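You operate a simulated robot arm through the tools that you are given. There is no shell and no other tool.

The job below is to be done with a simulated robot arm. You get a single attempt, and the scene is never put back.

Task
Take the yellow chock and put it on top of the white wipe box. Open the right sampler cupboard door, put the rinse bottle on the mixing bench top away on the top sampler cupboard shelf, then shut the door. Open the fridge door, fetch the black chock and set it on the bottom shelf of the fridge and shut the door again. Open the right grey door, put the glass bulb from the bench in front of the bath on the right shelf under the fume cupboard, then shut the door. Open the right computer cupboard door. The order is free. Set down upright: rinse bottle, glass bulb.

Only the result counts: the job must be done as asked and must still hold three seconds after the hand-in. Knocking over, shifting, dropping, spilling or breaking anything else fails it.

Robot
A 6-joint arm with a two-finger gripper on a trunk, on a base that drives. Base frame: it is fixed to the floor where the robot stands at the start and does not move with it; the origin is under the middle of the robot, x ahead of it, y to its left, z up; the surface under the hand at the start is at about z = 0.88. Lengths are in m, angles in degrees, forces in N, time in s.
Its first joint turns from -166.0 to 166.0 degrees. Places, roughly: black chock (5x8x5 cm) [0.5, -0.6, 0.9]; bottom shelf of the fridge [-2.9, -1.1, 0.4]; fridge door [-2.8, -0.7, 0.8]; glass bulb [-0.75, -1.25, 1]; right computer cupboard door [0.6, 1.3, 0.4]; right grey door [-3.5, 0.5, 0.5]; right sampler cupboard door [-0.4, 2.7, 0.4]; right shelf under the fume cupboard [-3.9, 0.6, 0.5]; rinse bottle [0.5, 0, 1]; top sampler cupboard shelf [-0.5, 3, 0.4]; wipe box [1, -0.25, 1]; yellow chock (5x8x5 cm) [0.7, -0.1, 0.9]. Payload 2.45 kg.
Tool frame: the origin (TCP) lies between the finger pads and is the grasp point; the fingertips stand 0.02 m ahead of it; z points along the fingers, y is the line along which they close. Largest opening 0.14 m; the body of the gripper starts 0.168 m behind the TCP.
Orientation is told as [roll, pitch, yaw] about the base's x, y, z axes, in that order, counted from this pose: with the fingers straight down and closing along the base's y, the tool's x points along the base's -x, its y along +y and its z along -z.

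Tools
- The arm moves only by the tool send_rows. Its argument "deltas" is one flat list of numbers, 7 for each row, row after row: the finger opening in mm, from 0 to 140, then the shift along the base's x, y, z in units of 200 mm (1.0 is 200 mm), then the turn, a rotation vector about the base's x, y, z in units of 180 degrees (1.0 is 180 degrees). In form: [jaw, x, y, z, ax, ay, az, jaw, x, y, z, ax, ay, az, ...]. A call has 1 to 20 rows; each row is the pose to reach, as a shift and turn from the pose commanded when the call began. A call with a number of a shift or a turn outside -1 to 1 is refused whole. Rows are played at 5 a second. More than 0.05 m and 8.6 degrees between two rows, or a gripper value outside its range, and nothing of the call is played. A pose out of reach is approached as far as the arm can. The call stops where the force on the tool passes 40 N (or 10 N more than at its start, if that is more) or the arm is blocked; 0.2 s more then pass. Each finger travels about 0.045 m/s and halts on what it meets, pressing with about 20 N; the grip force reading is that of the motor and also rises with nothing between the fingers. The clock runs only during rows and for 0.2 s after the last one: add rows that repeat a pose to give the fingers time. It gives the time, the measured TCP pose, the force on the tool (base axes), the opening and the grip force at its end, in the units of the frame above (readings bear some noise), with the torque about the TCP (base axes, N m) and any sound that the robot's microphone picked up.
- Cameras (640 x 400 px; columns grow to the right, rows downward): "scene" is now at [-0.0961, 0.1869, 1.1669]; the picture's right is [0.15, -0.99, 0.00], its down [-0.20, -0.03, -0.98] and it looks along [0.97, 0.15, -0.21] (base axes); focal length 214 px, centre (320, 200). "wrist" rides on the gripper at [0.078, 0.011, -0.209] in the tool frame; the picture's right is [-0.14, 0.99, 0.00], its down [-0.92, -0.13, -0.37] and it looks along [-0.36, -0.05, 0.93] (tool axes); focal length 280 px, centre (320, 200).
- snapshot(camera): a new picture of that camera. The clock stands still meanwhile.
- base_move(legs): drives the robot by 1 to 6 legs, each [ahead, left, turn to the left] in m, m and degrees, along the robot's own axes; the way and the turn of a leg run together, so that a leg with both is an arc; at most 1.5 m and 180 degrees a leg. The arm and the cameras ride along, it lands a little off, and it stops where it bumps. It gives what a move gives.
- head_to(pan, tilt): turns the head with the scene camera to pan (to the left, within 143 degrees either way) and tilt (down, from -29 to 69), counted from straight ahead of the robot. It gives what a move gives.
- point_at(camera, pixels): for up to 12 pixels [column, row] of the newest picture of that camera ("zoom" is the newest enlarged one), the place [x, y, z] in the base frame of the surface seen there, good to about 0.002 m, but the place of the scene camera against the robot may be out by one fixed shift of up to 0.012 m in any direction. The clock stands still meanwhile.
- zoom(camera, box): a new picture of the part [left, top, right, bottom] of that camera's present view, enlarged. The clock stands still meanwhile.
- hand_in(): hands the job in; it is judged then, once.

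Unless the task says otherwise, let go and move clear before handing in.

The tools are called after "Emit:" as name(argument=value, ...) on one line, values as JSON. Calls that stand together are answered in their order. send_rows: Moves the arm, as the interface text tells. Its arguments: {"type":"object","properties":{"deltas":{"type":"array","items":{"type":"number"}}},"required":["deltas"]} The other tools are called the same way: base_move (legs) drives the base; head_to (pan, tilt) turns the head that bears the scene camera; snapshot (camera) takes a picture; point_at (camera, pixels) gives the place of the surface under pixels of a picture; zoom (camera, box) takes an enlarged picture of a part of a camera's view; hand_in () hands the job in.

At the start:

```text
t: 0.0
eef_pos: [0.5089, 0.4804, 1.1729]
ee_rot: [0.0, 0.0, 0.0]
contact_force: [0.3, 0.1, 0.0]
torque: [-0.01, 0.02, 0.02]
opening: 0.14
grasp_force: 0.0
robot x, y, heading: [-0.0022, 0.0016, -0.1]
head pan, tilt: [8.7, 11.9]
```

scene: 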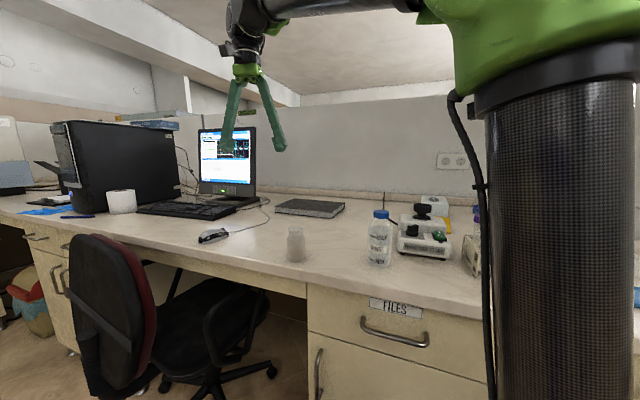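
wrist: 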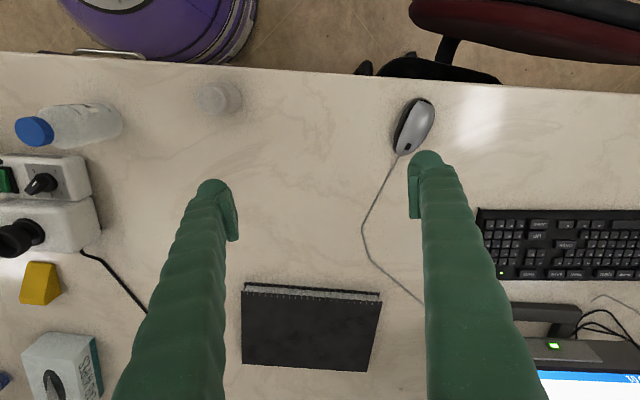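

The first pictures show the bench with the blue-capped bottle near scene pixel (380,240), and in the wrist view the yellow chock at (40,283) and wipe box at (62,370). I'll look around with the head before moving.

Emit:
head_to(pan=-20, tilt=25)

Emit:
snapshot(camera="scene")

```text
t: 0.9
eef_pos: [0.511, 0.4799, 1.1739]
ee_rot: [-0.1, 0.0, 0.0]
contact_force: [-0.9, 0.7, 0.4]
torque: [-0.01, 0.03, -0.01]
opening: 0.1401
grasp_force: 0.1
robot x, y, heading: [0.0011, -0.0012, -0.0]
head pan, tilt: [-20.0, 25.0]
```

```text
taken
```

scene: 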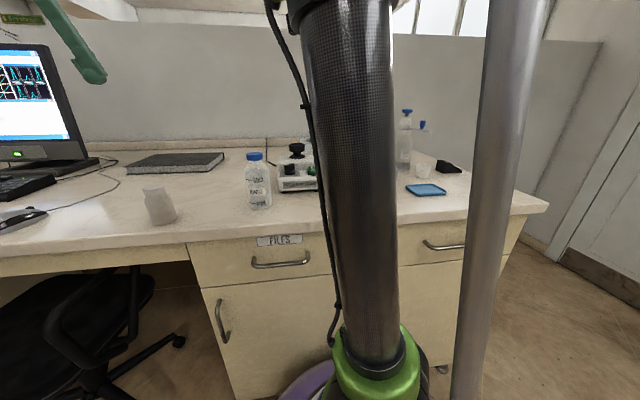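

The trunk hides the middle of the view; a black object shows at (447,166) and the blue-capped bottle at (258,180). I'll measure some points and look around further.

Emit:
point_at(camera="scene", pixels=[[447, 166], [258, 180], [256, 157], [160, 205], [426, 190], [225, 262], [220, 320], [445, 245], [280, 258], [404, 140], [545, 205], [200, 245]])

Emit:
head_to(pan=-75, tilt=20)

Emit:
snapshot(camera="scene")

```text
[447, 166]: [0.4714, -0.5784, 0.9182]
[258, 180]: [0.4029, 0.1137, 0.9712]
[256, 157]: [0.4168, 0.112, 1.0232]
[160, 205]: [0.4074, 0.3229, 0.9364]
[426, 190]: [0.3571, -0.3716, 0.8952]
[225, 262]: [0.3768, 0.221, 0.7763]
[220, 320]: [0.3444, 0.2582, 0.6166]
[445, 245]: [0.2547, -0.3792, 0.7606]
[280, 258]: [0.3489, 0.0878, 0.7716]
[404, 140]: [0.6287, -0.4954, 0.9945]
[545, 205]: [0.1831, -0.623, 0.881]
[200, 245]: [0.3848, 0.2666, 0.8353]
```

```text
t: 2.2
eef_pos: [0.5108, 0.4804, 1.172]
ee_rot: [-0.1, 0.0, 0.1]
contact_force: [0.0, -1.0, 0.7]
torque: [0.01, -0.03, 0.03]
opening: 0.1404
grasp_force: 0.0
robot x, y, heading: [-0.0036, -0.0004, -0.4]
head pan, tilt: [-75.0, 20.0]
```

```text
taken
```

scene: 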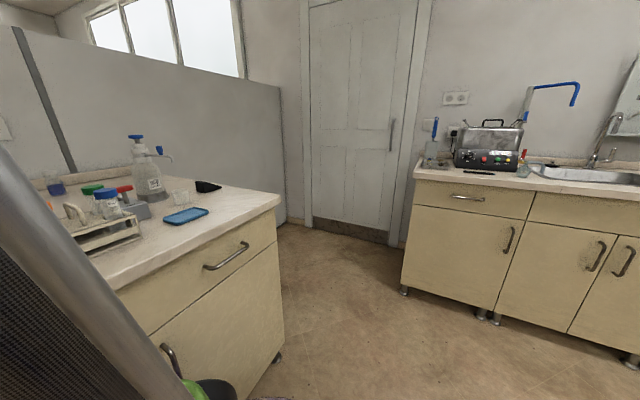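

The black chock is at (208,186) with a blue pad at (185,215); the bath stands on the far bench at (487,150). I'll zoom for detail and keep panning.

Emit:
zoom(camera="scene", box=[40, 120, 290, 276])

Emit:
zoom(camera="scene", box=[400, 80, 640, 230])

Emit:
point_at(camera="scene", pixels=[[208, 186], [280, 200], [487, 150], [425, 168], [525, 165], [510, 240], [600, 256], [626, 262], [220, 258], [170, 360]])

Emit:
head_to(pan=-115, tilt=15)

Emit:
snapshot(camera="scene")

```text
2.56 times, centred on (165, 198) of scene
```

zoom: 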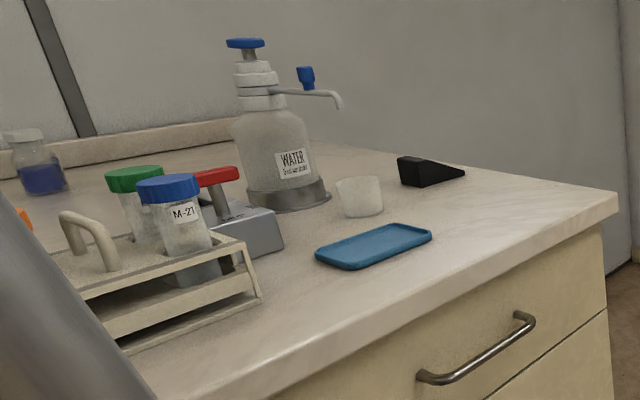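

```text
2.67 times, centred on (520, 155) of scene
```

zoom: 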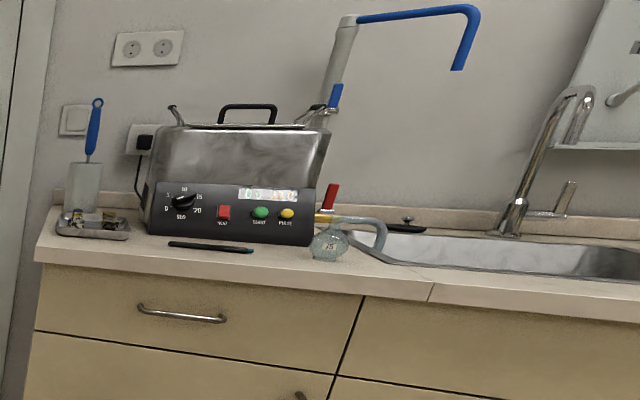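

```text
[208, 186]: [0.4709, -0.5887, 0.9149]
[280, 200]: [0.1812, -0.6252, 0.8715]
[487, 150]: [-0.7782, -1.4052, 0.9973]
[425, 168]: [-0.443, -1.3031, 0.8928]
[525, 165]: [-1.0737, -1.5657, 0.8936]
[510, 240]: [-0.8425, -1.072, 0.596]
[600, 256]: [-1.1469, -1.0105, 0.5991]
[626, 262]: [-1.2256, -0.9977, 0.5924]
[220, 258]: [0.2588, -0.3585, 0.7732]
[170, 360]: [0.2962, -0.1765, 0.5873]
```

```text
t: 3.2
eef_pos: [0.5095, 0.479, 1.1728]
ee_rot: [0.0, 0.0, -0.1]
contact_force: [0.5, 0.1, -0.7]
torque: [-0.01, 0.0, 0.03]
opening: 0.14
grasp_force: 0.1
robot x, y, heading: [0.001, -0.0003, -0.1]
head pan, tilt: [-115.0, 15.0]
```

```text
taken
```

scene: 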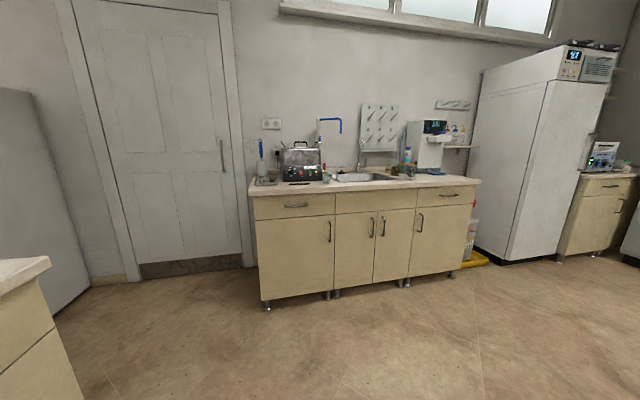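

The flask with a grey tube (glass bulb) sits in front-right of the bath, and the tall white fridge is at (540,150). I'll continue panning to see the rest of the room.

Emit:
head_to(pan=-143, tilt=15)

Emit:
snapshot(camera="scene")

Emit:
head_to(pan=140, tilt=15)

Emit:
snapshot(camera="scene")

Emit:
head_to(pan=85, tilt=15)

Emit:
snapshot(camera="scene")

Emit:
head_to(pan=40, tilt=25)

Emit:
snapshot(camera="scene")

```text
t: 4.2
eef_pos: [0.5103, 0.4793, 1.1738]
ee_rot: [0.0, 0.0, 0.0]
contact_force: [0.4, -0.9, 0.5]
torque: [-0.03, 0.01, 0.02]
opening: 0.1402
grasp_force: 0.1
robot x, y, heading: [0.0008, -0.0001, -0.0]
head pan, tilt: [-143.0, 15.0]
```

```text
taken
```

scene: 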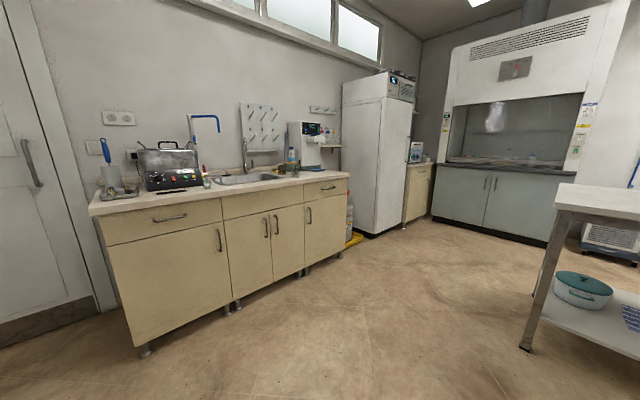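

```text
t: 8.1
eef_pos: [0.5104, 0.4802, 1.1736]
ee_rot: [0.0, -0.1, 0.1]
contact_force: [0.2, -0.2, -0.3]
torque: [0.01, 0.01, 0.0]
opening: 0.1402
grasp_force: 0.0
robot x, y, heading: [0.0001, -0.001, -0.0]
head pan, tilt: [140.0, 15.0]
```

```text
taken
```

scene: 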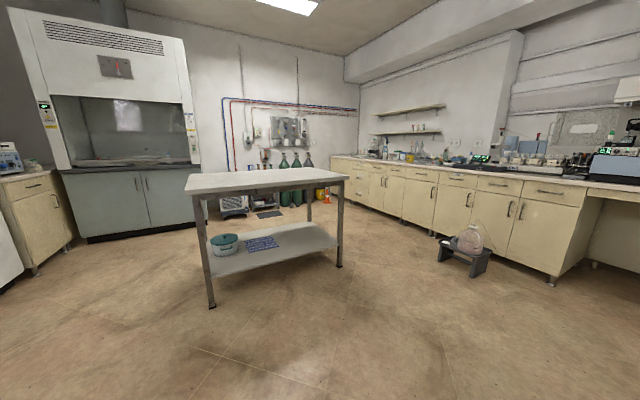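

```text
t: 9.3
eef_pos: [0.5098, 0.4795, 1.1731]
ee_rot: [0.0, 0.1, 0.0]
contact_force: [0.4, 0.9, 0.5]
torque: [0.01, 0.0, -0.03]
opening: 0.1402
grasp_force: 0.0
robot x, y, heading: [0.0015, 0.0003, -0.2]
head pan, tilt: [85.0, 15.0]
```

```text
taken
```

scene: 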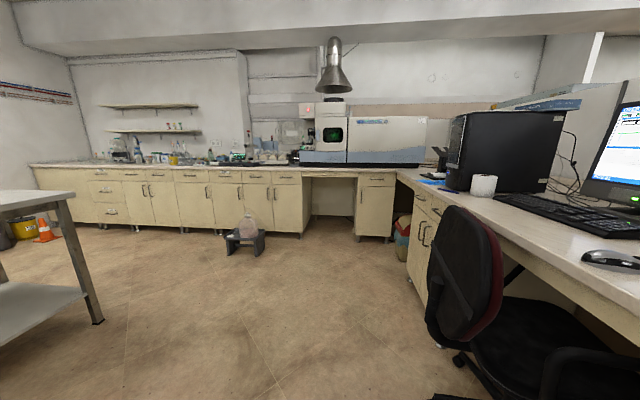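

```text
t: 10.4
eef_pos: [0.5111, 0.4793, 1.1743]
ee_rot: [0.0, 0.1, 0.0]
contact_force: [0.1, -0.1, -0.2]
torque: [0.0, 0.01, -0.04]
opening: 0.1402
grasp_force: 0.1
robot x, y, heading: [0.0015, -0.0018, 0.0]
head pan, tilt: [40.0, 25.0]
```

```text
taken
```

scene: 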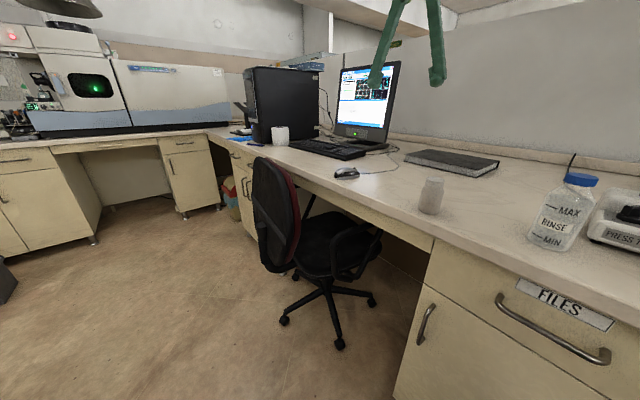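

The bottle at pan 40 is labelled "RINSE", so it's the right one. Now I'll look more carefully toward the sampler cupboards and the computer cupboard, measuring points.

Emit:
head_to(pan=90, tilt=15)

Emit:
snapshot(camera="scene")

Emit:
zoom(camera="scene", box=[160, 150, 480, 350])

```text
t: 11.6
eef_pos: [0.5107, 0.4803, 1.1743]
ee_rot: [0.0, -0.1, 0.0]
contact_force: [0.3, 0.9, 0.2]
torque: [0.02, 0.0, 0.03]
opening: 0.1398
grasp_force: 0.0
robot x, y, heading: [-0.001, -0.0008, 0.0]
head pan, tilt: [90.0, 15.0]
```

```text
taken
```

scene: 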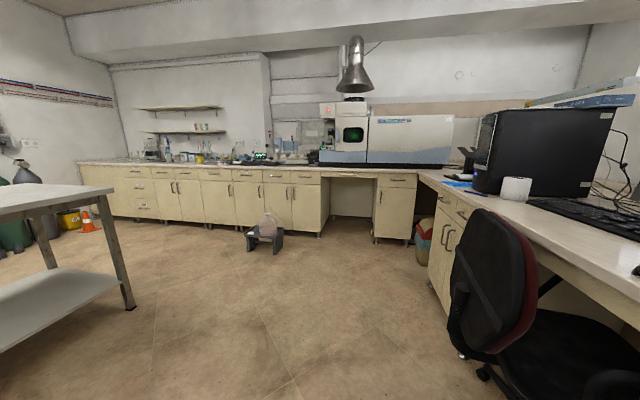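

```text
2.00 times, centred on (320, 250) of scene
```

zoom: 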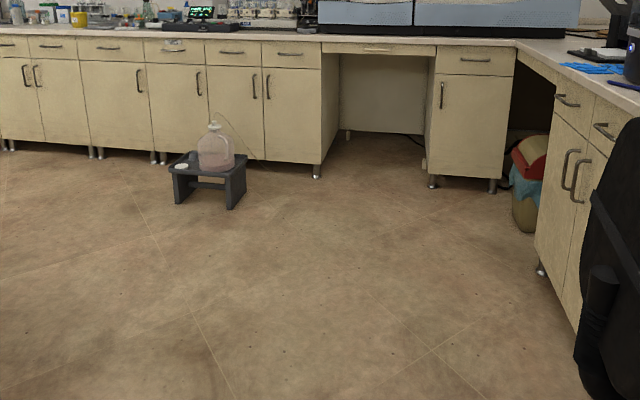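

I see the cupboard run with a stool bearing a carboy at zoom (207,165). Measuring door edges and handles.

Emit:
point_at(camera="zoom", pixels=[[254, 87], [268, 87], [320, 100], [210, 100], [198, 83], [265, 155], [318, 160], [210, 140], [205, 165], [441, 95], [567, 175], [578, 180]])

Emit:
point_at(camera="scene", pixels=[[247, 234], [284, 232], [272, 252], [266, 215], [445, 240], [451, 238], [432, 285], [375, 240], [415, 246], [416, 205], [418, 245], [475, 250]])

```text
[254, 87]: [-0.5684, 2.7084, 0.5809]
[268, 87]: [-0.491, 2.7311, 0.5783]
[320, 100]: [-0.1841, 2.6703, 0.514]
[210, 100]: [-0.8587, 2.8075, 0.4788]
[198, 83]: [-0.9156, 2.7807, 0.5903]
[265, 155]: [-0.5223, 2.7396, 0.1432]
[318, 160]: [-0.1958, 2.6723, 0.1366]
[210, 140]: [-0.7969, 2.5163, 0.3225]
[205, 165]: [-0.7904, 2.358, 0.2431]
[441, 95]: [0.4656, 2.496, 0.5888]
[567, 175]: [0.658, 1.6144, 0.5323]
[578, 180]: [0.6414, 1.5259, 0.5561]
```

```text
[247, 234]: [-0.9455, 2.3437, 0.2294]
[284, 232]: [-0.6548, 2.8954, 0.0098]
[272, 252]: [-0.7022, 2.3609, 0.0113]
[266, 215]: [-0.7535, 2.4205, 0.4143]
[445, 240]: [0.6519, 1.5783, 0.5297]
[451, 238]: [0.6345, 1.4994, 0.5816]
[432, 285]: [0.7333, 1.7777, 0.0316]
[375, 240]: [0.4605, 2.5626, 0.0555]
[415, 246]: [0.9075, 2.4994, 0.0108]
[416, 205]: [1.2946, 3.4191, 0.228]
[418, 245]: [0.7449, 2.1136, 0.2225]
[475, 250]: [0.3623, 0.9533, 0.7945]
```

The right sampler door runs from hinge around (-0.18,2.67) to handle (-0.49,2.73), and the computer cupboard handles are at (0.66,1.61)/(0.64,1.53). Now I'll look at the bench from the wrist camera and measure chock, wipe box and bottle.

Emit:
snapshot(camera="wrist")

Emit:
point_at(camera="wrist", pixels=[[35, 132], [75, 127], [40, 275], [30, 300], [55, 350], [70, 385], [60, 390], [220, 95], [410, 120], [312, 290], [100, 220], [20, 240]])

Emit:
zoom(camera="wrist", box=[0, 80, 256, 400])

```text
taken
```

wrist: 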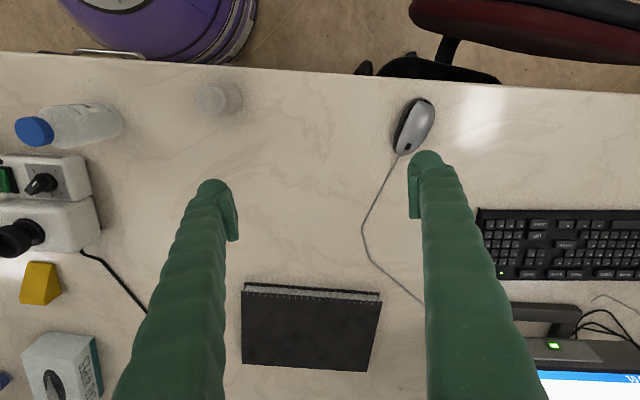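

```text
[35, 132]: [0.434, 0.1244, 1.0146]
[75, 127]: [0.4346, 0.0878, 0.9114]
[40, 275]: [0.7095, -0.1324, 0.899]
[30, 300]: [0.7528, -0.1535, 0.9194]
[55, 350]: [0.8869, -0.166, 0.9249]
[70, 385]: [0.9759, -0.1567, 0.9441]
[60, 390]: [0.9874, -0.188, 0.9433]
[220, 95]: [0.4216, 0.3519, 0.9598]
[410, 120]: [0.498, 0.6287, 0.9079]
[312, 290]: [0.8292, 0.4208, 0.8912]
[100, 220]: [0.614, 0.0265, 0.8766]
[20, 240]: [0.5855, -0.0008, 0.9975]
```

```text
1.25 times, centred on (128, 240) of wrist
```

zoom: 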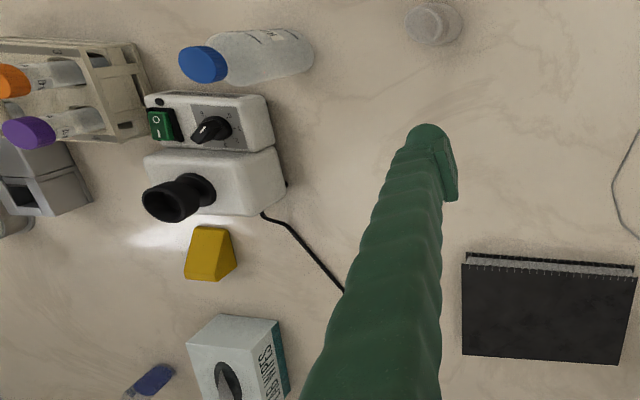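

The yellow chock is a wedge at about (0.72,-0.13) between the mixer and the wipe box (0.97,-0.18). I'll measure the robot's own base footprint and finer chock/box points.

Emit:
point_at(camera="wrist", pixels=[[250, 15], [225, 55], [215, 10], [110, 50], [245, 66], [5, 55], [635, 95]])

Emit:
point_at(camera="zoom", pixels=[[199, 232], [220, 232], [190, 275], [214, 277], [233, 262], [210, 250], [196, 342], [270, 325], [230, 340], [285, 390], [228, 380], [150, 382]])

```text
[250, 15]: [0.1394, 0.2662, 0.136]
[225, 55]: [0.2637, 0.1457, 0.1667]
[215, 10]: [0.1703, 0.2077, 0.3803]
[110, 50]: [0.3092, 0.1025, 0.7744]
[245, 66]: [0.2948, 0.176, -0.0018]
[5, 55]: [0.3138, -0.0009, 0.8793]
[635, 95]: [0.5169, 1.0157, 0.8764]
```

```text
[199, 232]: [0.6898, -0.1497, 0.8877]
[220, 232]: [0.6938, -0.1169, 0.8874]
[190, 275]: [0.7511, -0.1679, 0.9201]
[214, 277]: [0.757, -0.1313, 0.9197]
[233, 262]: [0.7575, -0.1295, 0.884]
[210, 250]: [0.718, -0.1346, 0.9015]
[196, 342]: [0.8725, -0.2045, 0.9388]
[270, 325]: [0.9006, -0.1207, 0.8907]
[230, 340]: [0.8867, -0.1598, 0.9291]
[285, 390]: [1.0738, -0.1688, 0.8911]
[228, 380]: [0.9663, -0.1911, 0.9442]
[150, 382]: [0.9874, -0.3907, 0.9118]
```

The base footprint is ~0.3 m radius and already near the bench edge, so I'll stay put for the yellow chock. I'll carry the wrist at current height towards it in 0.2 m calls.

Emit:
send_rows(deltas=[140, 0.05, -0.2, 0, 0, 0, 0, 140, 0.1, -0.4, 0, 0, 0, 0, 140, 0.15, -0.6, 0, 0, 0, 0, 140, 0.2, -0.8, 0, 0, 0, 0, 140, 0.25, -1, 0, 0, 0, 0])

Emit:
send_rows(deltas=[140, 0.05, -0.2, 0, 0, 0, 0, 140, 0.1, -0.4, 0, 0, 0, 0, 140, 0.15, -0.6, 0, 0, 0, 0, 140, 0.2, -0.8, 0, 0, 0, 0, 140, 0.25, -1, 0, 0, 0, 0])

Emit:
send_rows(deltas=[140, 0.05, -0.2, 0, 0, 0, -0.01, 140, 0.1, -0.4, 0, 0, 0, -0.02, 140, 0.15, -0.6, 0, 0, 0, -0.03, 140, 0.2, -0.8, 0, 0, 0, -0.04, 140, 0.25, -1, 0, 0, 0, -0.046])

Emit:
snapshot(camera="wrist")

```text
t: 12.8
eef_pos: [0.5626, 0.2808, 1.1735]
ee_rot: [0.0, 0.0, 0.2]
contact_force: [-0.2, 0.2, 0.8]
torque: [-0.02, 0.03, 0.0]
opening: 0.14
grasp_force: 0.0
robot x, y, heading: [-0.0015, -0.0008, 0.2]
head pan, tilt: [90.0, 15.0]
```

```text
t: 14.0
eef_pos: [0.612, 0.0811, 1.1722]
ee_rot: [0.0, -0.1, 0.0]
contact_force: [0.5, 0.4, -0.2]
torque: [-0.03, -0.02, -0.03]
opening: 0.1398
grasp_force: 0.1
robot x, y, heading: [-0.0011, 0.0002, 0.2]
head pan, tilt: [90.0, 15.0]
```

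```text
t: 15.2
eef_pos: [0.6602, -0.12, 1.1723]
ee_rot: [0.0, -0.1, -8.3]
contact_force: [-0.3, 0.9, -0.6]
torque: [0.0, -0.07, 0.0]
opening: 0.1398
grasp_force: 0.0
robot x, y, heading: [-0.0006, 0.0014, -0.2]
head pan, tilt: [90.0, 15.0]
```

```text
taken
```

wrist: 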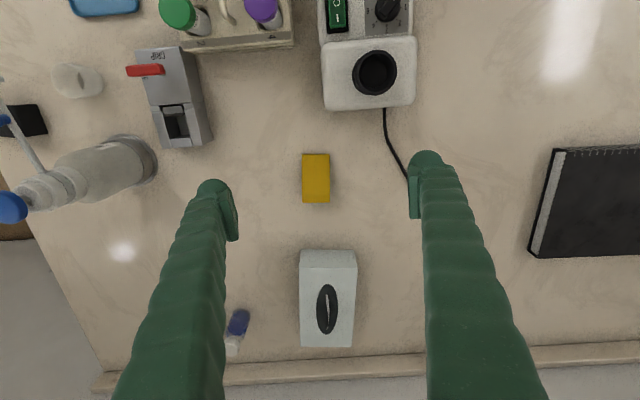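

Now the chock (316,178) and wipe box (327,300) are plainly seen. Measuring their corners.

Emit:
point_at(camera="wrist", pixels=[[303, 155], [328, 155], [303, 201], [329, 201], [316, 178], [300, 252], [356, 252], [302, 268], [356, 268], [302, 345], [352, 345], [312, 310]])

Emit:
zoom(camera="wrist", box=[240, 130, 400, 230])

```text
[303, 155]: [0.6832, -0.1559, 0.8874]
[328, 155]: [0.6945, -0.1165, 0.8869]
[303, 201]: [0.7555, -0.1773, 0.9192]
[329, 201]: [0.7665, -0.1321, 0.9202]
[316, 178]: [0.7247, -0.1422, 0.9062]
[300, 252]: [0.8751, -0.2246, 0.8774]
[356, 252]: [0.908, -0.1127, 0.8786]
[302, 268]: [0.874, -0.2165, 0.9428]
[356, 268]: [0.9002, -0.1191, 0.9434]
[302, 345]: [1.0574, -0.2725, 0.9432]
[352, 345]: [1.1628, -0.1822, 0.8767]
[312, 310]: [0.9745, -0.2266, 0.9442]
```

```text
4.00 times, centred on (320, 180) of wrist
```

zoom: 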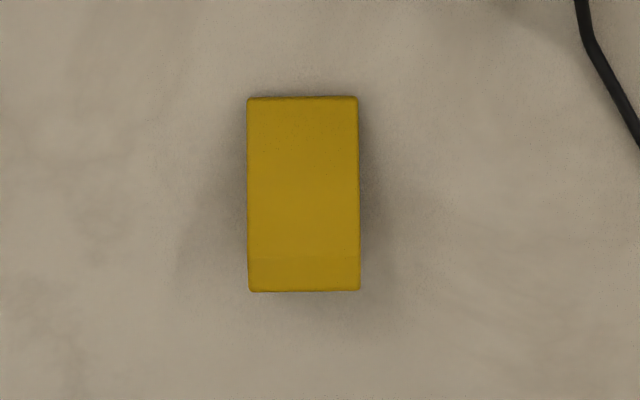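

Chock centre is (0.725,-0.145) with yaw about -14°, and box top z≈0.943. I'll align above the chock, then descend with fingers at ~0.903 and close.

Emit:
send_rows(deltas=[140, 0.07, -0.026, -0.17, 0, 0, -0.007, 140, 0.14, -0.052, -0.34, 0, 0, -0.014, 140, 0.21, -0.078, -0.51, 0, 0, -0.021, 140, 0.27, -0.104, -0.68, 0, 0, -0.028, 140, 0.34, -0.13, -0.86, 0, 0, -0.032, 120, 0.34, -0.13, -0.86, 0, 0, -0.032])

Emit:
snapshot(camera="wrist")

```text
t: 16.6
eef_pos: [0.7275, -0.146, 0.9999]
ee_rot: [0.1, 0.0, -14.1]
contact_force: [-1.1, 0.4, 0.4]
torque: [0.01, -0.02, -0.01]
opening: 0.1201
grasp_force: 0.0
robot x, y, heading: [0.003, -0.0, -0.2]
head pan, tilt: [90.0, 15.0]
```

```text
taken
```

wrist: 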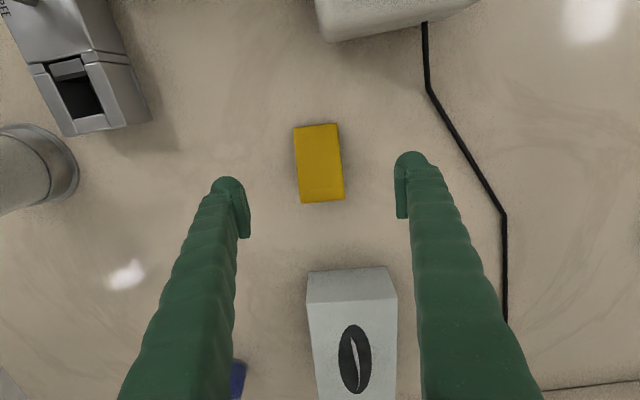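

The chock sits between the fingers. Descending straight to z≈0.903 with a small extra yaw, then closing.

Emit:
send_rows(deltas=[110, 0, 0, -0.12, 0, 0, -0.005, 110, 0, 0, -0.24, 0, 0, -0.01, 110, 0, 0, -0.36, 0, 0, -0.0135, 110, 0, 0, -0.485, 0, 0, -0.0135, 110, 0, 0, -0.485, 0, 0, -0.0135])

Emit:
send_rows(deltas=[30, 0, 0, 0, 0, 0, 0, 30, 0, 0, 0, 0, 0, 0, 30, 0, 0, 0, 0, 0, 0, 30, 0, 0, 0, 0, 0, 0, 30, 0, 0, 0, 0, 0, 0, 30, 0, 0, 0, 0, 0, 0])

Emit:
snapshot(camera="wrist")

```text
t: 17.8
eef_pos: [0.7286, -0.1462, 0.9032]
ee_rot: [0.1, 0.0, -16.5]
contact_force: [0.2, -0.3, -0.1]
torque: [0.06, -0.01, 0.0]
opening: 0.1101
grasp_force: 0.0
robot x, y, heading: [-0.001, -0.0024, 0.3]
head pan, tilt: [90.0, 15.0]
```

```text
t: 19.2
eef_pos: [0.7289, -0.1471, 0.9028]
ee_rot: [0.0, -0.1, -16.4]
contact_force: [0.3, -1.4, 2.2]
torque: [-0.1, 0.02, 0.07]
opening: 0.0495
grasp_force: 19.5
robot x, y, heading: [-0.0026, 0.0, -0.3]
head pan, tilt: [90.0, 15.0]
```

```text
taken
```

wrist: 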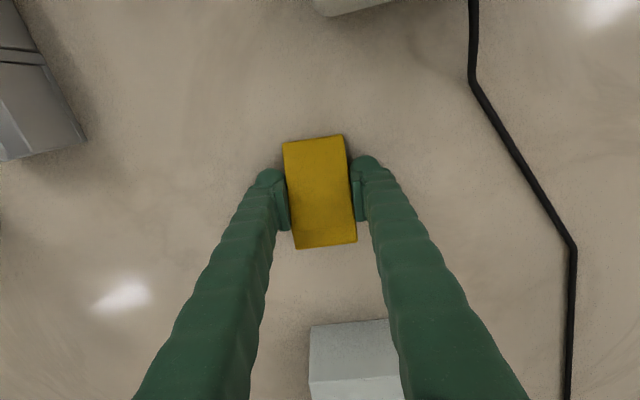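

Gripped at 49.5 mm opening with 19.5 N. Lifting and carrying it out over the wipe box.

Emit:
send_rows(deltas=[30, 0, 0, 0.15, 0, 0, 0, 30, 0, 0, 0.35, 0, 0, 0, 30, 0, 0, 0.55, 0, 0, 0, 30, 0.15, -0.03, 0.65, 0, 0, 0, 30, 0.35, -0.07, 0.65, 0, 0, 0, 30, 0.55, -0.1, 0.65, 0, 0, 0, 30, 0.75, -0.14, 0.65, 0, 0, 0, 30, 0.9, -0.165, 0.65, 0, 0, 0, 30, 1.0, -0.185, 0.65, 0, 0, 0])

Emit:
snapshot(camera="wrist")

```text
t: 21.2
eef_pos: [0.9291, -0.1847, 1.0362]
ee_rot: [0.0, 0.0, -16.5]
contact_force: [-1.0, -0.3, -0.4]
torque: [-0.01, -0.08, 0.01]
opening: 0.0494
grasp_force: 19.8
robot x, y, heading: [-0.0002, -0.0, -0.1]
head pan, tilt: [90.0, 15.0]
```

```text
taken
```

wrist: 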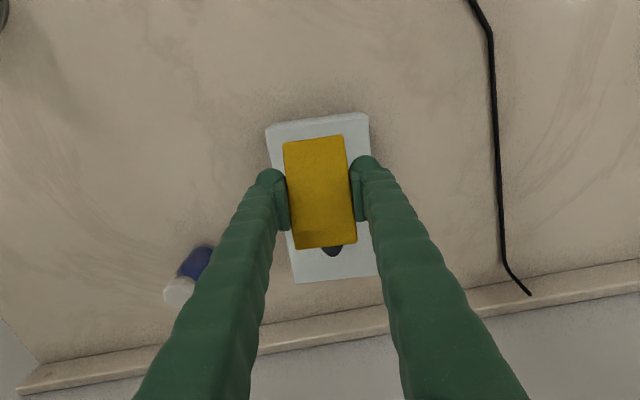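

The chock is over the box, slightly toward the near side. I'll shift 15 mm further and descend gently to ~0.971.

Emit:
send_rows(deltas=[30, 0.07, -0.02, -0.08, 0, 0, 0, 30, 0.07, -0.02, -0.18, 0, 0, 0, 30, 0.07, -0.02, -0.25, 0, 0, 0, 30, 0.07, -0.02, -0.29, 0, 0, 0, 30, 0.07, -0.02, -0.32, 0, 0, 0, 30, 0.07, -0.02, -0.325, 0, 0, 0])

Emit:
snapshot(camera="wrist")

```text
t: 22.6
eef_pos: [0.9417, -0.1871, 0.9701]
ee_rot: [0.0, 0.0, -16.6]
contact_force: [-0.1, 0.6, -0.7]
torque: [-0.04, 0.0, 0.02]
opening: 0.0495
grasp_force: 20.2
robot x, y, heading: [-0.0017, 0.0004, 0.0]
head pan, tilt: [90.0, 15.0]
```

```text
taken
```

wrist: 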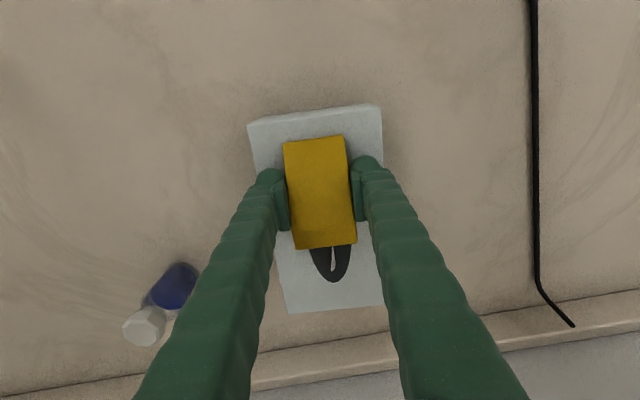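

No contact force yet. Lowering in 1–2 mm steps.

Emit:
send_rows(deltas=[30, 0, 0, -0.008, 0, 0, 0, 30, 0, 0, -0.013, 0, 0, 0, 30, 0, 0, -0.013, 0, 0, 0])

```text
t: 23.4
eef_pos: [0.9409, -0.188, 0.9694]
ee_rot: [0.0, 0.0, -16.5]
contact_force: [5.2, -2.0, 17.3]
torque: [-0.3, -0.02, 0.02]
opening: 0.0495
grasp_force: 20.0
robot x, y, heading: [-0.0007, -0.003, 0.3]
head pan, tilt: [90.0, 15.0]
```

Contact (17 N up). Easing off 1 mm and opening.

Emit:
send_rows(deltas=[49, 0, 0, 0.008, 0, 0, 0, 60, 0, 0, 0.008, 0, 0, 0, 80, 0, 0, 0.008, 0, 0, 0, 100, 0, 0, 0.008, 0, 0, 0, 100, 0, 0, 0.008, 0, 0, 0])

Emit:
send_rows(deltas=[100, 0, 0, 0.1, 0, 0, 0, 100, 0, 0, 0.25, 0, 0, 0, 100, 0, 0, 0.45, 0, 0, 0, 100, 0, 0, 0.7, 0, 0, 0, 100, 0, 0, 0.9, 0, 0, 0])

Emit:
snapshot(camera="wrist")

```text
t: 24.6
eef_pos: [0.9419, -0.1881, 0.9681]
ee_rot: [0.0, 0.1, -16.5]
contact_force: [-1.0, 0.1, -0.4]
torque: [-0.01, 0.0, 0.0]
opening: 0.1002
grasp_force: 0.1
robot x, y, heading: [-0.0006, -0.0008, -0.1]
head pan, tilt: [90.0, 15.0]
```

```text
t: 25.8
eef_pos: [0.9394, -0.1864, 1.1303]
ee_rot: [0.1, 0.0, -16.5]
contact_force: [-0.4, -0.1, -0.4]
torque: [0.01, 0.07, 0.0]
opening: 0.0999
grasp_force: 0.1
out of reach, approached as far as the arm can: row 5
robot x, y, heading: [0.0014, -0.0001, -0.1]
head pan, tilt: [90.0, 15.0]
```

```text
taken
```

wrist: 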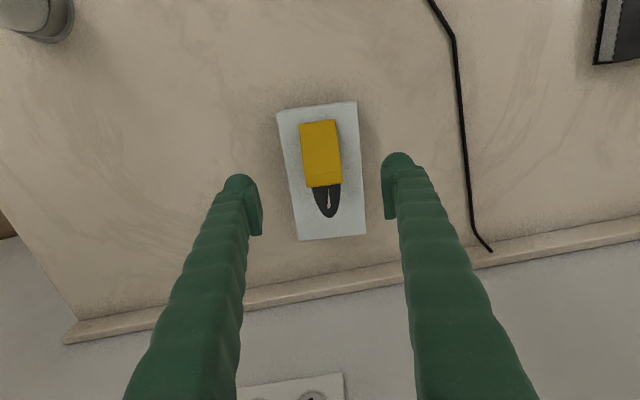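

The yellow chock rests squarely on the wipe box. Next I'll pull the arm back and map the room floor (table, chair, stool) for driving.

Emit:
send_rows(deltas=[100, -0.2, 0.02, 0.05, 0, 0, 0.02, 100, -0.4, 0.05, 0.1, 0, 0, 0.04, 100, -0.6, 0.08, 0.15, 0, 0, 0.06, 100, -0.8, 0.1, 0.15, 0, 0, 0.08, 100, -1, 0.12, 0.15, 0, 0, 0.09])

Emit:
send_rows(deltas=[100, -0.2, 0.03, 0.02, 0, 0, 0, 100, -0.4, 0.06, 0.04, 0, 0, 0, 100, -0.6, 0.1, 0.06, 0, 0, 0, 100, -0.8, 0.13, 0.08, 0, 0, 0, 100, -1, 0.16, 0.1, 0, 0, 0])

Emit:
point_at(camera="scene", pixels=[[130, 305], [55, 268], [110, 195], [5, 340], [118, 285], [455, 355], [465, 300], [480, 215], [20, 190], [440, 345]])

Emit:
head_to(pan=60, tilt=30)

Emit:
snapshot(camera="scene")

```text
t: 27.0
eef_pos: [0.7371, -0.1653, 1.1617]
ee_rot: [0.0, 0.0, -0.2]
contact_force: [0.0, -0.4, 0.5]
torque: [0.0, 0.08, 0.02]
opening: 0.1
grasp_force: 0.0
robot x, y, heading: [-0.0009, -0.0012, -0.1]
head pan, tilt: [90.0, 15.0]
```

```text
t: 28.2
eef_pos: [0.5374, -0.1292, 1.1835]
ee_rot: [-0.1, 0.0, -0.4]
contact_force: [1.6, 0.3, 0.3]
torque: [0.02, 0.08, -0.01]
opening: 0.1001
grasp_force: 0.1
robot x, y, heading: [-0.0028, -0.0013, -0.1]
head pan, tilt: [90.0, 15.0]
```

```text
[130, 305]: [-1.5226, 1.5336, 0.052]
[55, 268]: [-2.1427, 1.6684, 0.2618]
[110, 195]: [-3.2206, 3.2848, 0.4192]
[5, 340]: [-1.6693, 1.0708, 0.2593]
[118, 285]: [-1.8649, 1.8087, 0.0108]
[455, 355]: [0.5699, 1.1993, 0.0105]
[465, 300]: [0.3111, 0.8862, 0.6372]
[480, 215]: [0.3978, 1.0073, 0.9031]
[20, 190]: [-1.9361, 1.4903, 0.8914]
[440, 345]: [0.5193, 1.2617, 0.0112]
```

```text
t: 29.1
eef_pos: [0.5374, -0.1286, 1.1825]
ee_rot: [0.0, 0.1, -0.3]
contact_force: [-0.2, -0.5, 0.1]
torque: [0.03, 0.02, 0.0]
opening: 0.1001
grasp_force: 0.2
robot x, y, heading: [0.0024, -0.0033, 0.0]
head pan, tilt: [60.0, 30.0]
```

```text
taken
```

scene: 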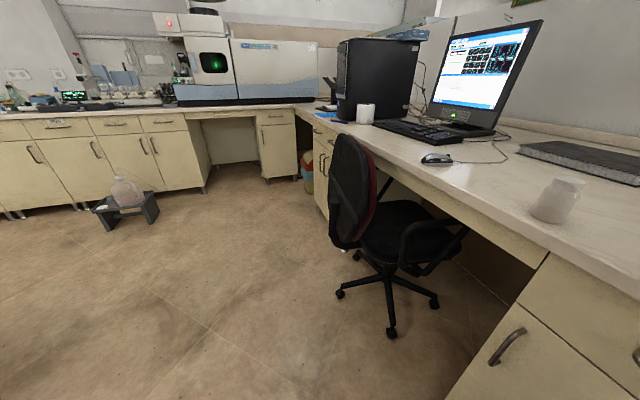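

The chair backrest is at (350,190) with wheels at (342,294), (392,332); the computer cupboard doors are just behind at (320,180). Measuring.

Emit:
point_at(camera="scene", pixels=[[332, 190], [335, 235], [357, 256], [341, 294], [391, 332], [433, 303], [345, 140], [318, 165], [323, 168], [328, 215], [300, 205], [313, 165]])

Emit:
zoom(camera="scene", box=[260, 110, 480, 247])

```text
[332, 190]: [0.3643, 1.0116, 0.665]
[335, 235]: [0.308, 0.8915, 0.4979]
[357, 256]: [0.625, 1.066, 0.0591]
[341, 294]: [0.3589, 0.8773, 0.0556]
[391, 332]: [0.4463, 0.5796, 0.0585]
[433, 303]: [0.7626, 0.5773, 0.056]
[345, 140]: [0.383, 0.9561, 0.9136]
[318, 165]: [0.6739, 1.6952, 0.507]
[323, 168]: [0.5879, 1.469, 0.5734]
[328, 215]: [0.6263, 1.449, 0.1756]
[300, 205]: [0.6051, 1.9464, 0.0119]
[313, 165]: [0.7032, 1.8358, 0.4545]
```

```text
2.91 times, centred on (370, 178) of scene
```

zoom: 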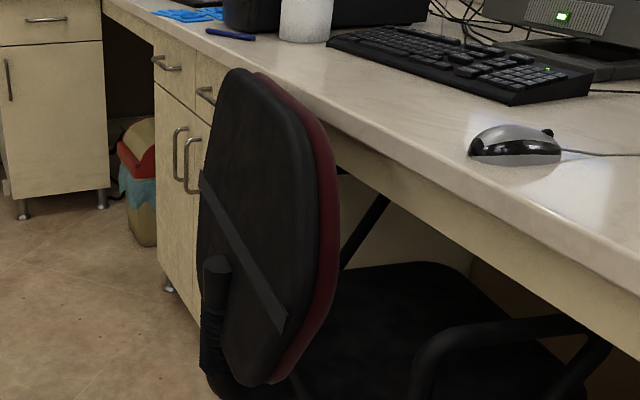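

Measured: the chair back edge is ~0.34 m from the computer right-door hinge, so there should be swing room. I'll back away from the bench, turn left, and drive toward the sampler cupboard.

Emit:
base_move(legs=[[-0.55, 0, 0], [0, 0, 78.5]])

Emit:
head_to(pan=0, tilt=20)

Emit:
snapshot(camera="scene")

```text
t: 35.7
eef_pos: [-0.322, 0.5028, 1.1827]
ee_rot: [0.0, -0.1, 78.7]
contact_force: [0.2, 0.5, 0.3]
torque: [0.0, -0.02, 0.01]
opening: 0.0999
grasp_force: 0.1
robot x, y, heading: [-0.5544, 0.0011, 78.9]
head pan, tilt: [60.0, 30.0]
```

```text
t: 37.0
eef_pos: [-0.322, 0.502, 1.1823]
ee_rot: [0.0, 0.0, 78.6]
contact_force: [-0.4, 0.0, -0.6]
torque: [-0.03, 0.02, 0.0]
opening: 0.0999
grasp_force: 0.0
robot x, y, heading: [-0.5526, 0.002, 78.9]
head pan, tilt: [0.0, 20.0]
```

```text
taken
```

scene: 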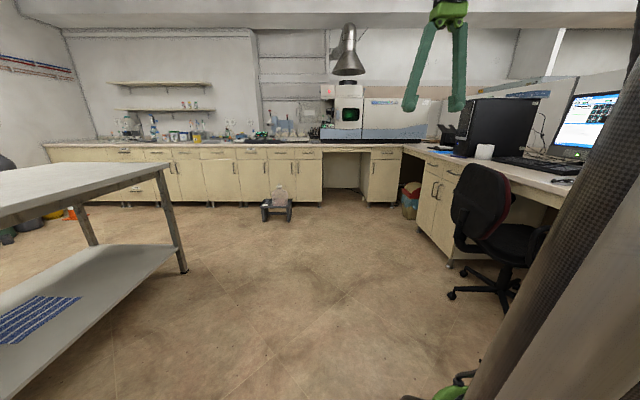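

The floor ahead is clear up to the stool. I'm at (-0.553,0.002), heading 78.9. In free space I'll pitch the tool to horizontal (pointing forward) while extending a little, to learn the reach.

Emit:
send_rows(deltas=[100, -0.0431, 0.0872, -0.0455, 0.0446, -0.00875, 0, 100, -0.0862, 0.1744, -0.0909, 0.0892, -0.0175, 0, 100, -0.129, 0.2615, -0.136, 0.1338, -0.0262, 0, 100, -0.172, 0.3487, -0.182, 0.1784, -0.035, 0, 100, -0.215, 0.4359, -0.227, 0.223, -0.0437, 0, 100, -0.2585, 0.5231, -0.273, 0.2677, -0.0525, 0, 100, -0.3016, 0.6103, -0.318, 0.3123, -0.0612, 0, 100, -0.3447, 0.6975, -0.364, 0.3569, -0.07, 0, 100, -0.3878, 0.7846, -0.409, 0.4015, -0.0787, 0, 100, -0.4309, 0.8718, -0.4545, 0.4461, -0.0875, 0, 100, -0.474, 0.959, -0.5, 0.4907, -0.0962, 0])

Emit:
snapshot(camera="scene")

Emit:
snapshot(camera="wrist")

```text
t: 39.4
eef_pos: [-0.416, 0.6926, 1.0826]
ee_rot: [120.7, -89.8, -41.9]
contact_force: [-0.9, -0.3, -0.4]
torque: [0.02, 0.0, 0.01]
opening: 0.0998
grasp_force: 0.1
robot x, y, heading: [-0.5553, 0.0001, 78.7]
head pan, tilt: [0.0, 20.0]
```

```text
taken
```

scene: 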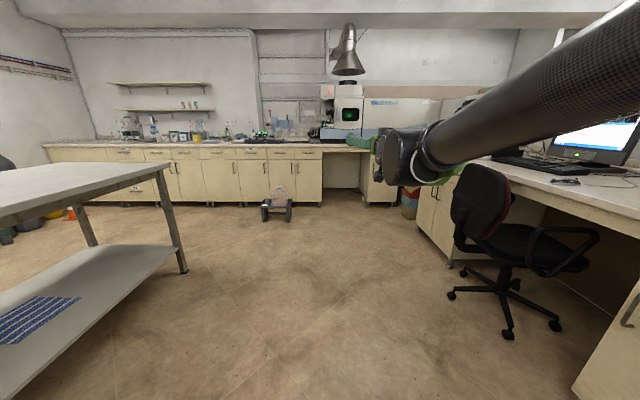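

```text
taken
```

wrist: 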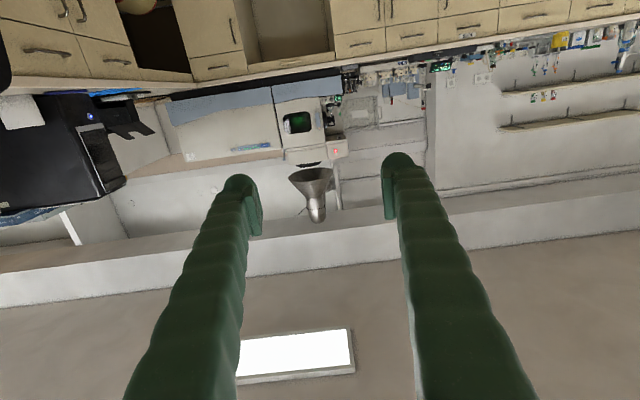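

The horizontal pose works, but the wrist camera is below looking up. I'll roll the tool 180° about its own axis so the camera rides above and looks down onto the work.

Emit:
send_rows(deltas=[100, 0, 0, 0, 0.00875, 0.0446, 0, 100, 0, 0, 0, 0.0175, 0.0892, 0, 100, 0, 0, 0, 0.0262, 0.1338, 0, 100, 0, 0, 0, 0.035, 0.1784, 0, 100, 0, 0, 0, 0.0437, 0.223, 0, 100, 0, 0, 0, 0.0525, 0.2677, 0, 100, 0, 0, 0, 0.0612, 0.3123, 0, 100, 0, 0, 0, 0.07, 0.3569, 0, 100, 0, 0, 0, 0.0787, 0.4015, 0, 100, 0, 0, 0, 0.0875, 0.4461, 0, 100, 0, 0, 0, 0.0963, 0.4905, 0])

Emit:
send_rows(deltas=[100, 0, 0, 0, 0.00875, 0.0446, 0, 100, 0, 0, 0, 0.0175, 0.0892, 0, 100, 0, 0, 0, 0.0262, 0.1338, 0, 100, 0, 0, 0, 0.035, 0.1784, 0, 100, 0, 0, 0, 0.0437, 0.223, 0, 100, 0, 0, 0, 0.0525, 0.2677, 0, 100, 0, 0, 0, 0.0612, 0.3123, 0, 100, 0, 0, 0, 0.07, 0.3569, 0, 100, 0, 0, 0, 0.0787, 0.4015, 0, 100, 0, 0, 0, 0.0875, 0.4461, 0, 100, 0, 0, 0, 0.0963, 0.4905, 0])

Emit:
snapshot(camera="wrist")

```text
t: 41.8
eef_pos: [-0.4166, 0.6945, 1.0834]
ee_rot: [90.1, 0.3, -11.1]
contact_force: [0.5, -0.3, -0.2]
torque: [0.04, -0.01, -0.01]
opening: 0.1
grasp_force: 0.1
robot x, y, heading: [-0.5535, -0.0022, 78.8]
head pan, tilt: [0.0, 20.0]
```

```text
t: 44.2
eef_pos: [-0.4168, 0.694, 1.0826]
ee_rot: [-84.9, 89.7, 174.0]
contact_force: [-0.2, 0.3, -0.3]
torque: [0.0, 0.03, 0.03]
opening: 0.1
grasp_force: 0.0
robot x, y, heading: [-0.5516, -0.0022, 79.0]
head pan, tilt: [0.0, 20.0]
```

```text
taken
```

wrist: 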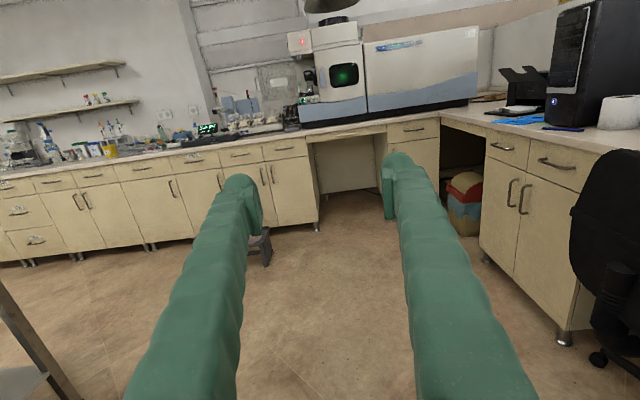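

The wrist view is now upright: computer cupboard handles at (511,190) and (525,200), sampler door handles at (262,176)/(271,175). Measuring these.

Emit:
zoom(camera="wrist", box=[440, 90, 640, 380])

Emit:
point_at(camera="wrist", pixels=[[511, 190], [525, 183], [525, 212], [562, 335], [568, 290], [515, 270], [483, 240], [571, 200], [262, 176], [271, 175], [318, 200], [316, 230]])

```text
1.38 times, centred on (540, 235) of wrist
```

zoom: 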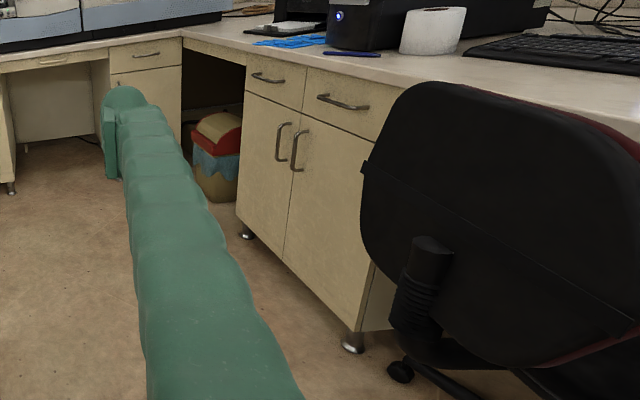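

```text
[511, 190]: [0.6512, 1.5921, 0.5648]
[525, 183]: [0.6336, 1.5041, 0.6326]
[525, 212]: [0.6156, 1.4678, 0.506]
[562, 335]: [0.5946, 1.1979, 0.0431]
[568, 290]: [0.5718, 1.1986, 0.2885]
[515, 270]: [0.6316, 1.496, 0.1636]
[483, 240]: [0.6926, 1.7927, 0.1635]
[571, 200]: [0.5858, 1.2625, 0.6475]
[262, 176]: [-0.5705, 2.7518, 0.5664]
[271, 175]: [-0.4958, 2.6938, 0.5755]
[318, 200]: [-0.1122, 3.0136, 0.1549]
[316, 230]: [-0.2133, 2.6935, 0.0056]
```

The computer right door spans hinge (0.572,1.199) to split (0.632,1.496). I'll drive straight ahead to about (-0.17,1.6), then turn right to face it.

Emit:
base_move(legs=[[0.9, 0, 0], [0.73, -0.07, 0], [0, 0, -90.4]])

Emit:
snapshot(camera="wrist")

Emit:
snapshot(camera="scene")

```text
t: 56.2
eef_pos: [0.5248, 1.4329, 1.0832]
ee_rot: [-82.1, 89.8, 87.8]
contact_force: [-0.3, 0.3, -0.3]
torque: [-0.04, -0.02, 0.0]
opening: 0.1001
grasp_force: 0.0
robot x, y, heading: [-0.1724, 1.5533, -10.0]
head pan, tilt: [0.0, 20.0]
```

```text
taken
```

wrist: 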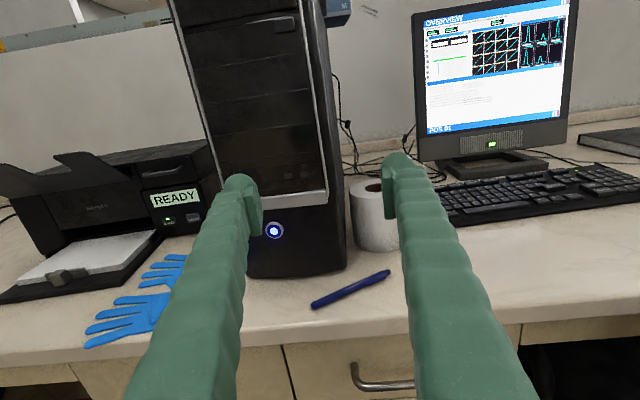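

```text
taken
```

scene: 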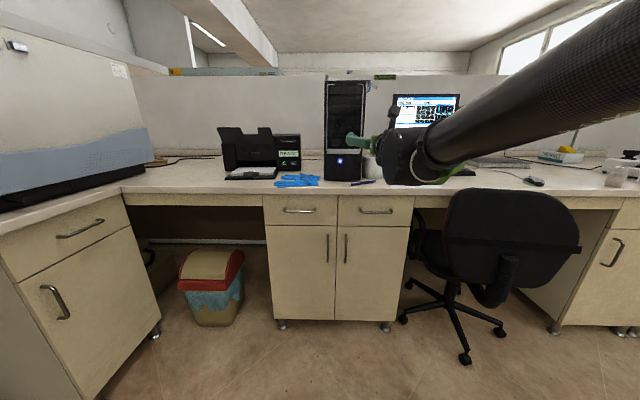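

I'm facing the computer cupboard; handles appear at (327,248) and (346,248), chair back starts at about (443,220). Zooming and measuring the right door.

Emit:
zoom(camera="scene", box=[250, 190, 470, 340])

Emit:
point_at(camera="scene", pixels=[[346, 238], [346, 248], [346, 260], [337, 280], [409, 235], [405, 300], [445, 215], [446, 235], [340, 250], [450, 250], [365, 280], [400, 240]])

```text
2.67 times, centred on (360, 265) of scene
```

zoom: 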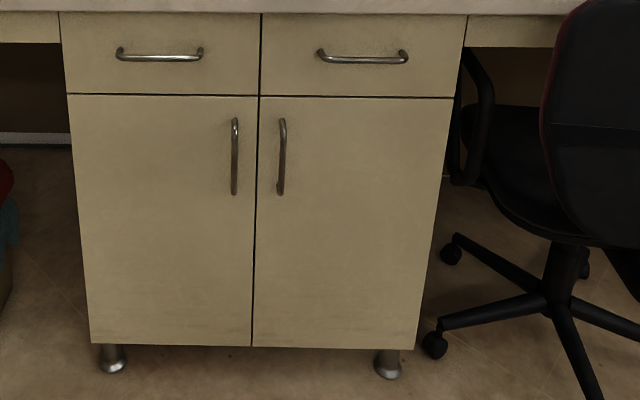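

```text
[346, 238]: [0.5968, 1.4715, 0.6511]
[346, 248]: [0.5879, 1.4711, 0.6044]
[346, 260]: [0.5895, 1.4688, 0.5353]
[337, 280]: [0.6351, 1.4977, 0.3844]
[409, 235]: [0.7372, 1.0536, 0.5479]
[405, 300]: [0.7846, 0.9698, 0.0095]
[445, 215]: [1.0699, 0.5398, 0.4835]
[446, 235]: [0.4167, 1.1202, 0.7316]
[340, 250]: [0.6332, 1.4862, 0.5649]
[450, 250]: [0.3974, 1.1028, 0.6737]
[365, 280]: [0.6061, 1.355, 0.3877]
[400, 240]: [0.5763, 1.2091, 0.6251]
```

The handle bar is at (0.588,1.470), z 0.53–0.655, with the neighbour handle ~65 mm left; chair back edge is at (0.417,1.12). I'll retract and lower the hand in front of the bench with the fingers at 50 mm opening.

Emit:
send_rows(deltas=[100, -0.15, 0.06, -0.15, 0, 0, 0, 90, -0.3, 0.12, -0.35, 0, 0, 0, 80, -0.45, 0.2, -0.55, 0, 0, 0, 70, -0.57, 0.27, -0.75, 0, 0, 0, 60, -0.674, 0.335, -0.95, 0, 0, -0.008, 50, -0.674, 0.335, -1, 0, 0, -0.008])

Emit:
send_rows(deltas=[50, 0, 0, -0.2, 0, 0, 0, 50, 0, 0, -0.4, 0, 0, 0, 50, 0, 0, -0.6, 0, 0, 0, 50, 0, 0, -0.8, 0, 0, 0, 50, 0, 0, -1, 0, 0, 0])

Emit:
snapshot(camera="wrist")

```text
refused: row 2 steps farther than a row can; nothing moved
```

```text
t: 57.4
eef_pos: [0.5259, 1.431, 0.8804]
ee_rot: [-92.1, 89.7, 77.8]
contact_force: [-0.6, 0.6, 0.2]
torque: [-0.03, 0.0, 0.02]
opening: 0.0499
grasp_force: 0.1
robot x, y, heading: [-0.1688, 1.5556, -10.1]
head pan, tilt: [0.0, 20.0]
```

```text
taken
```

wrist: 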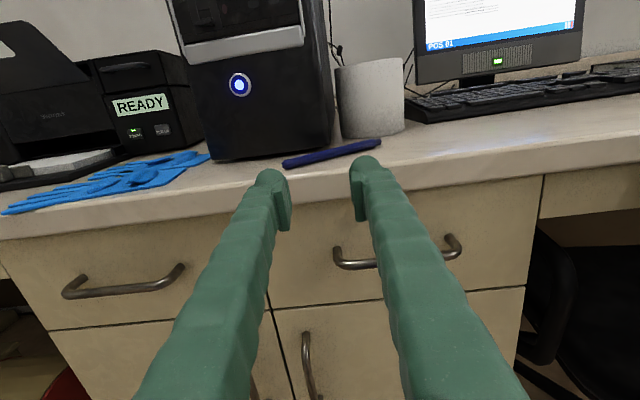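

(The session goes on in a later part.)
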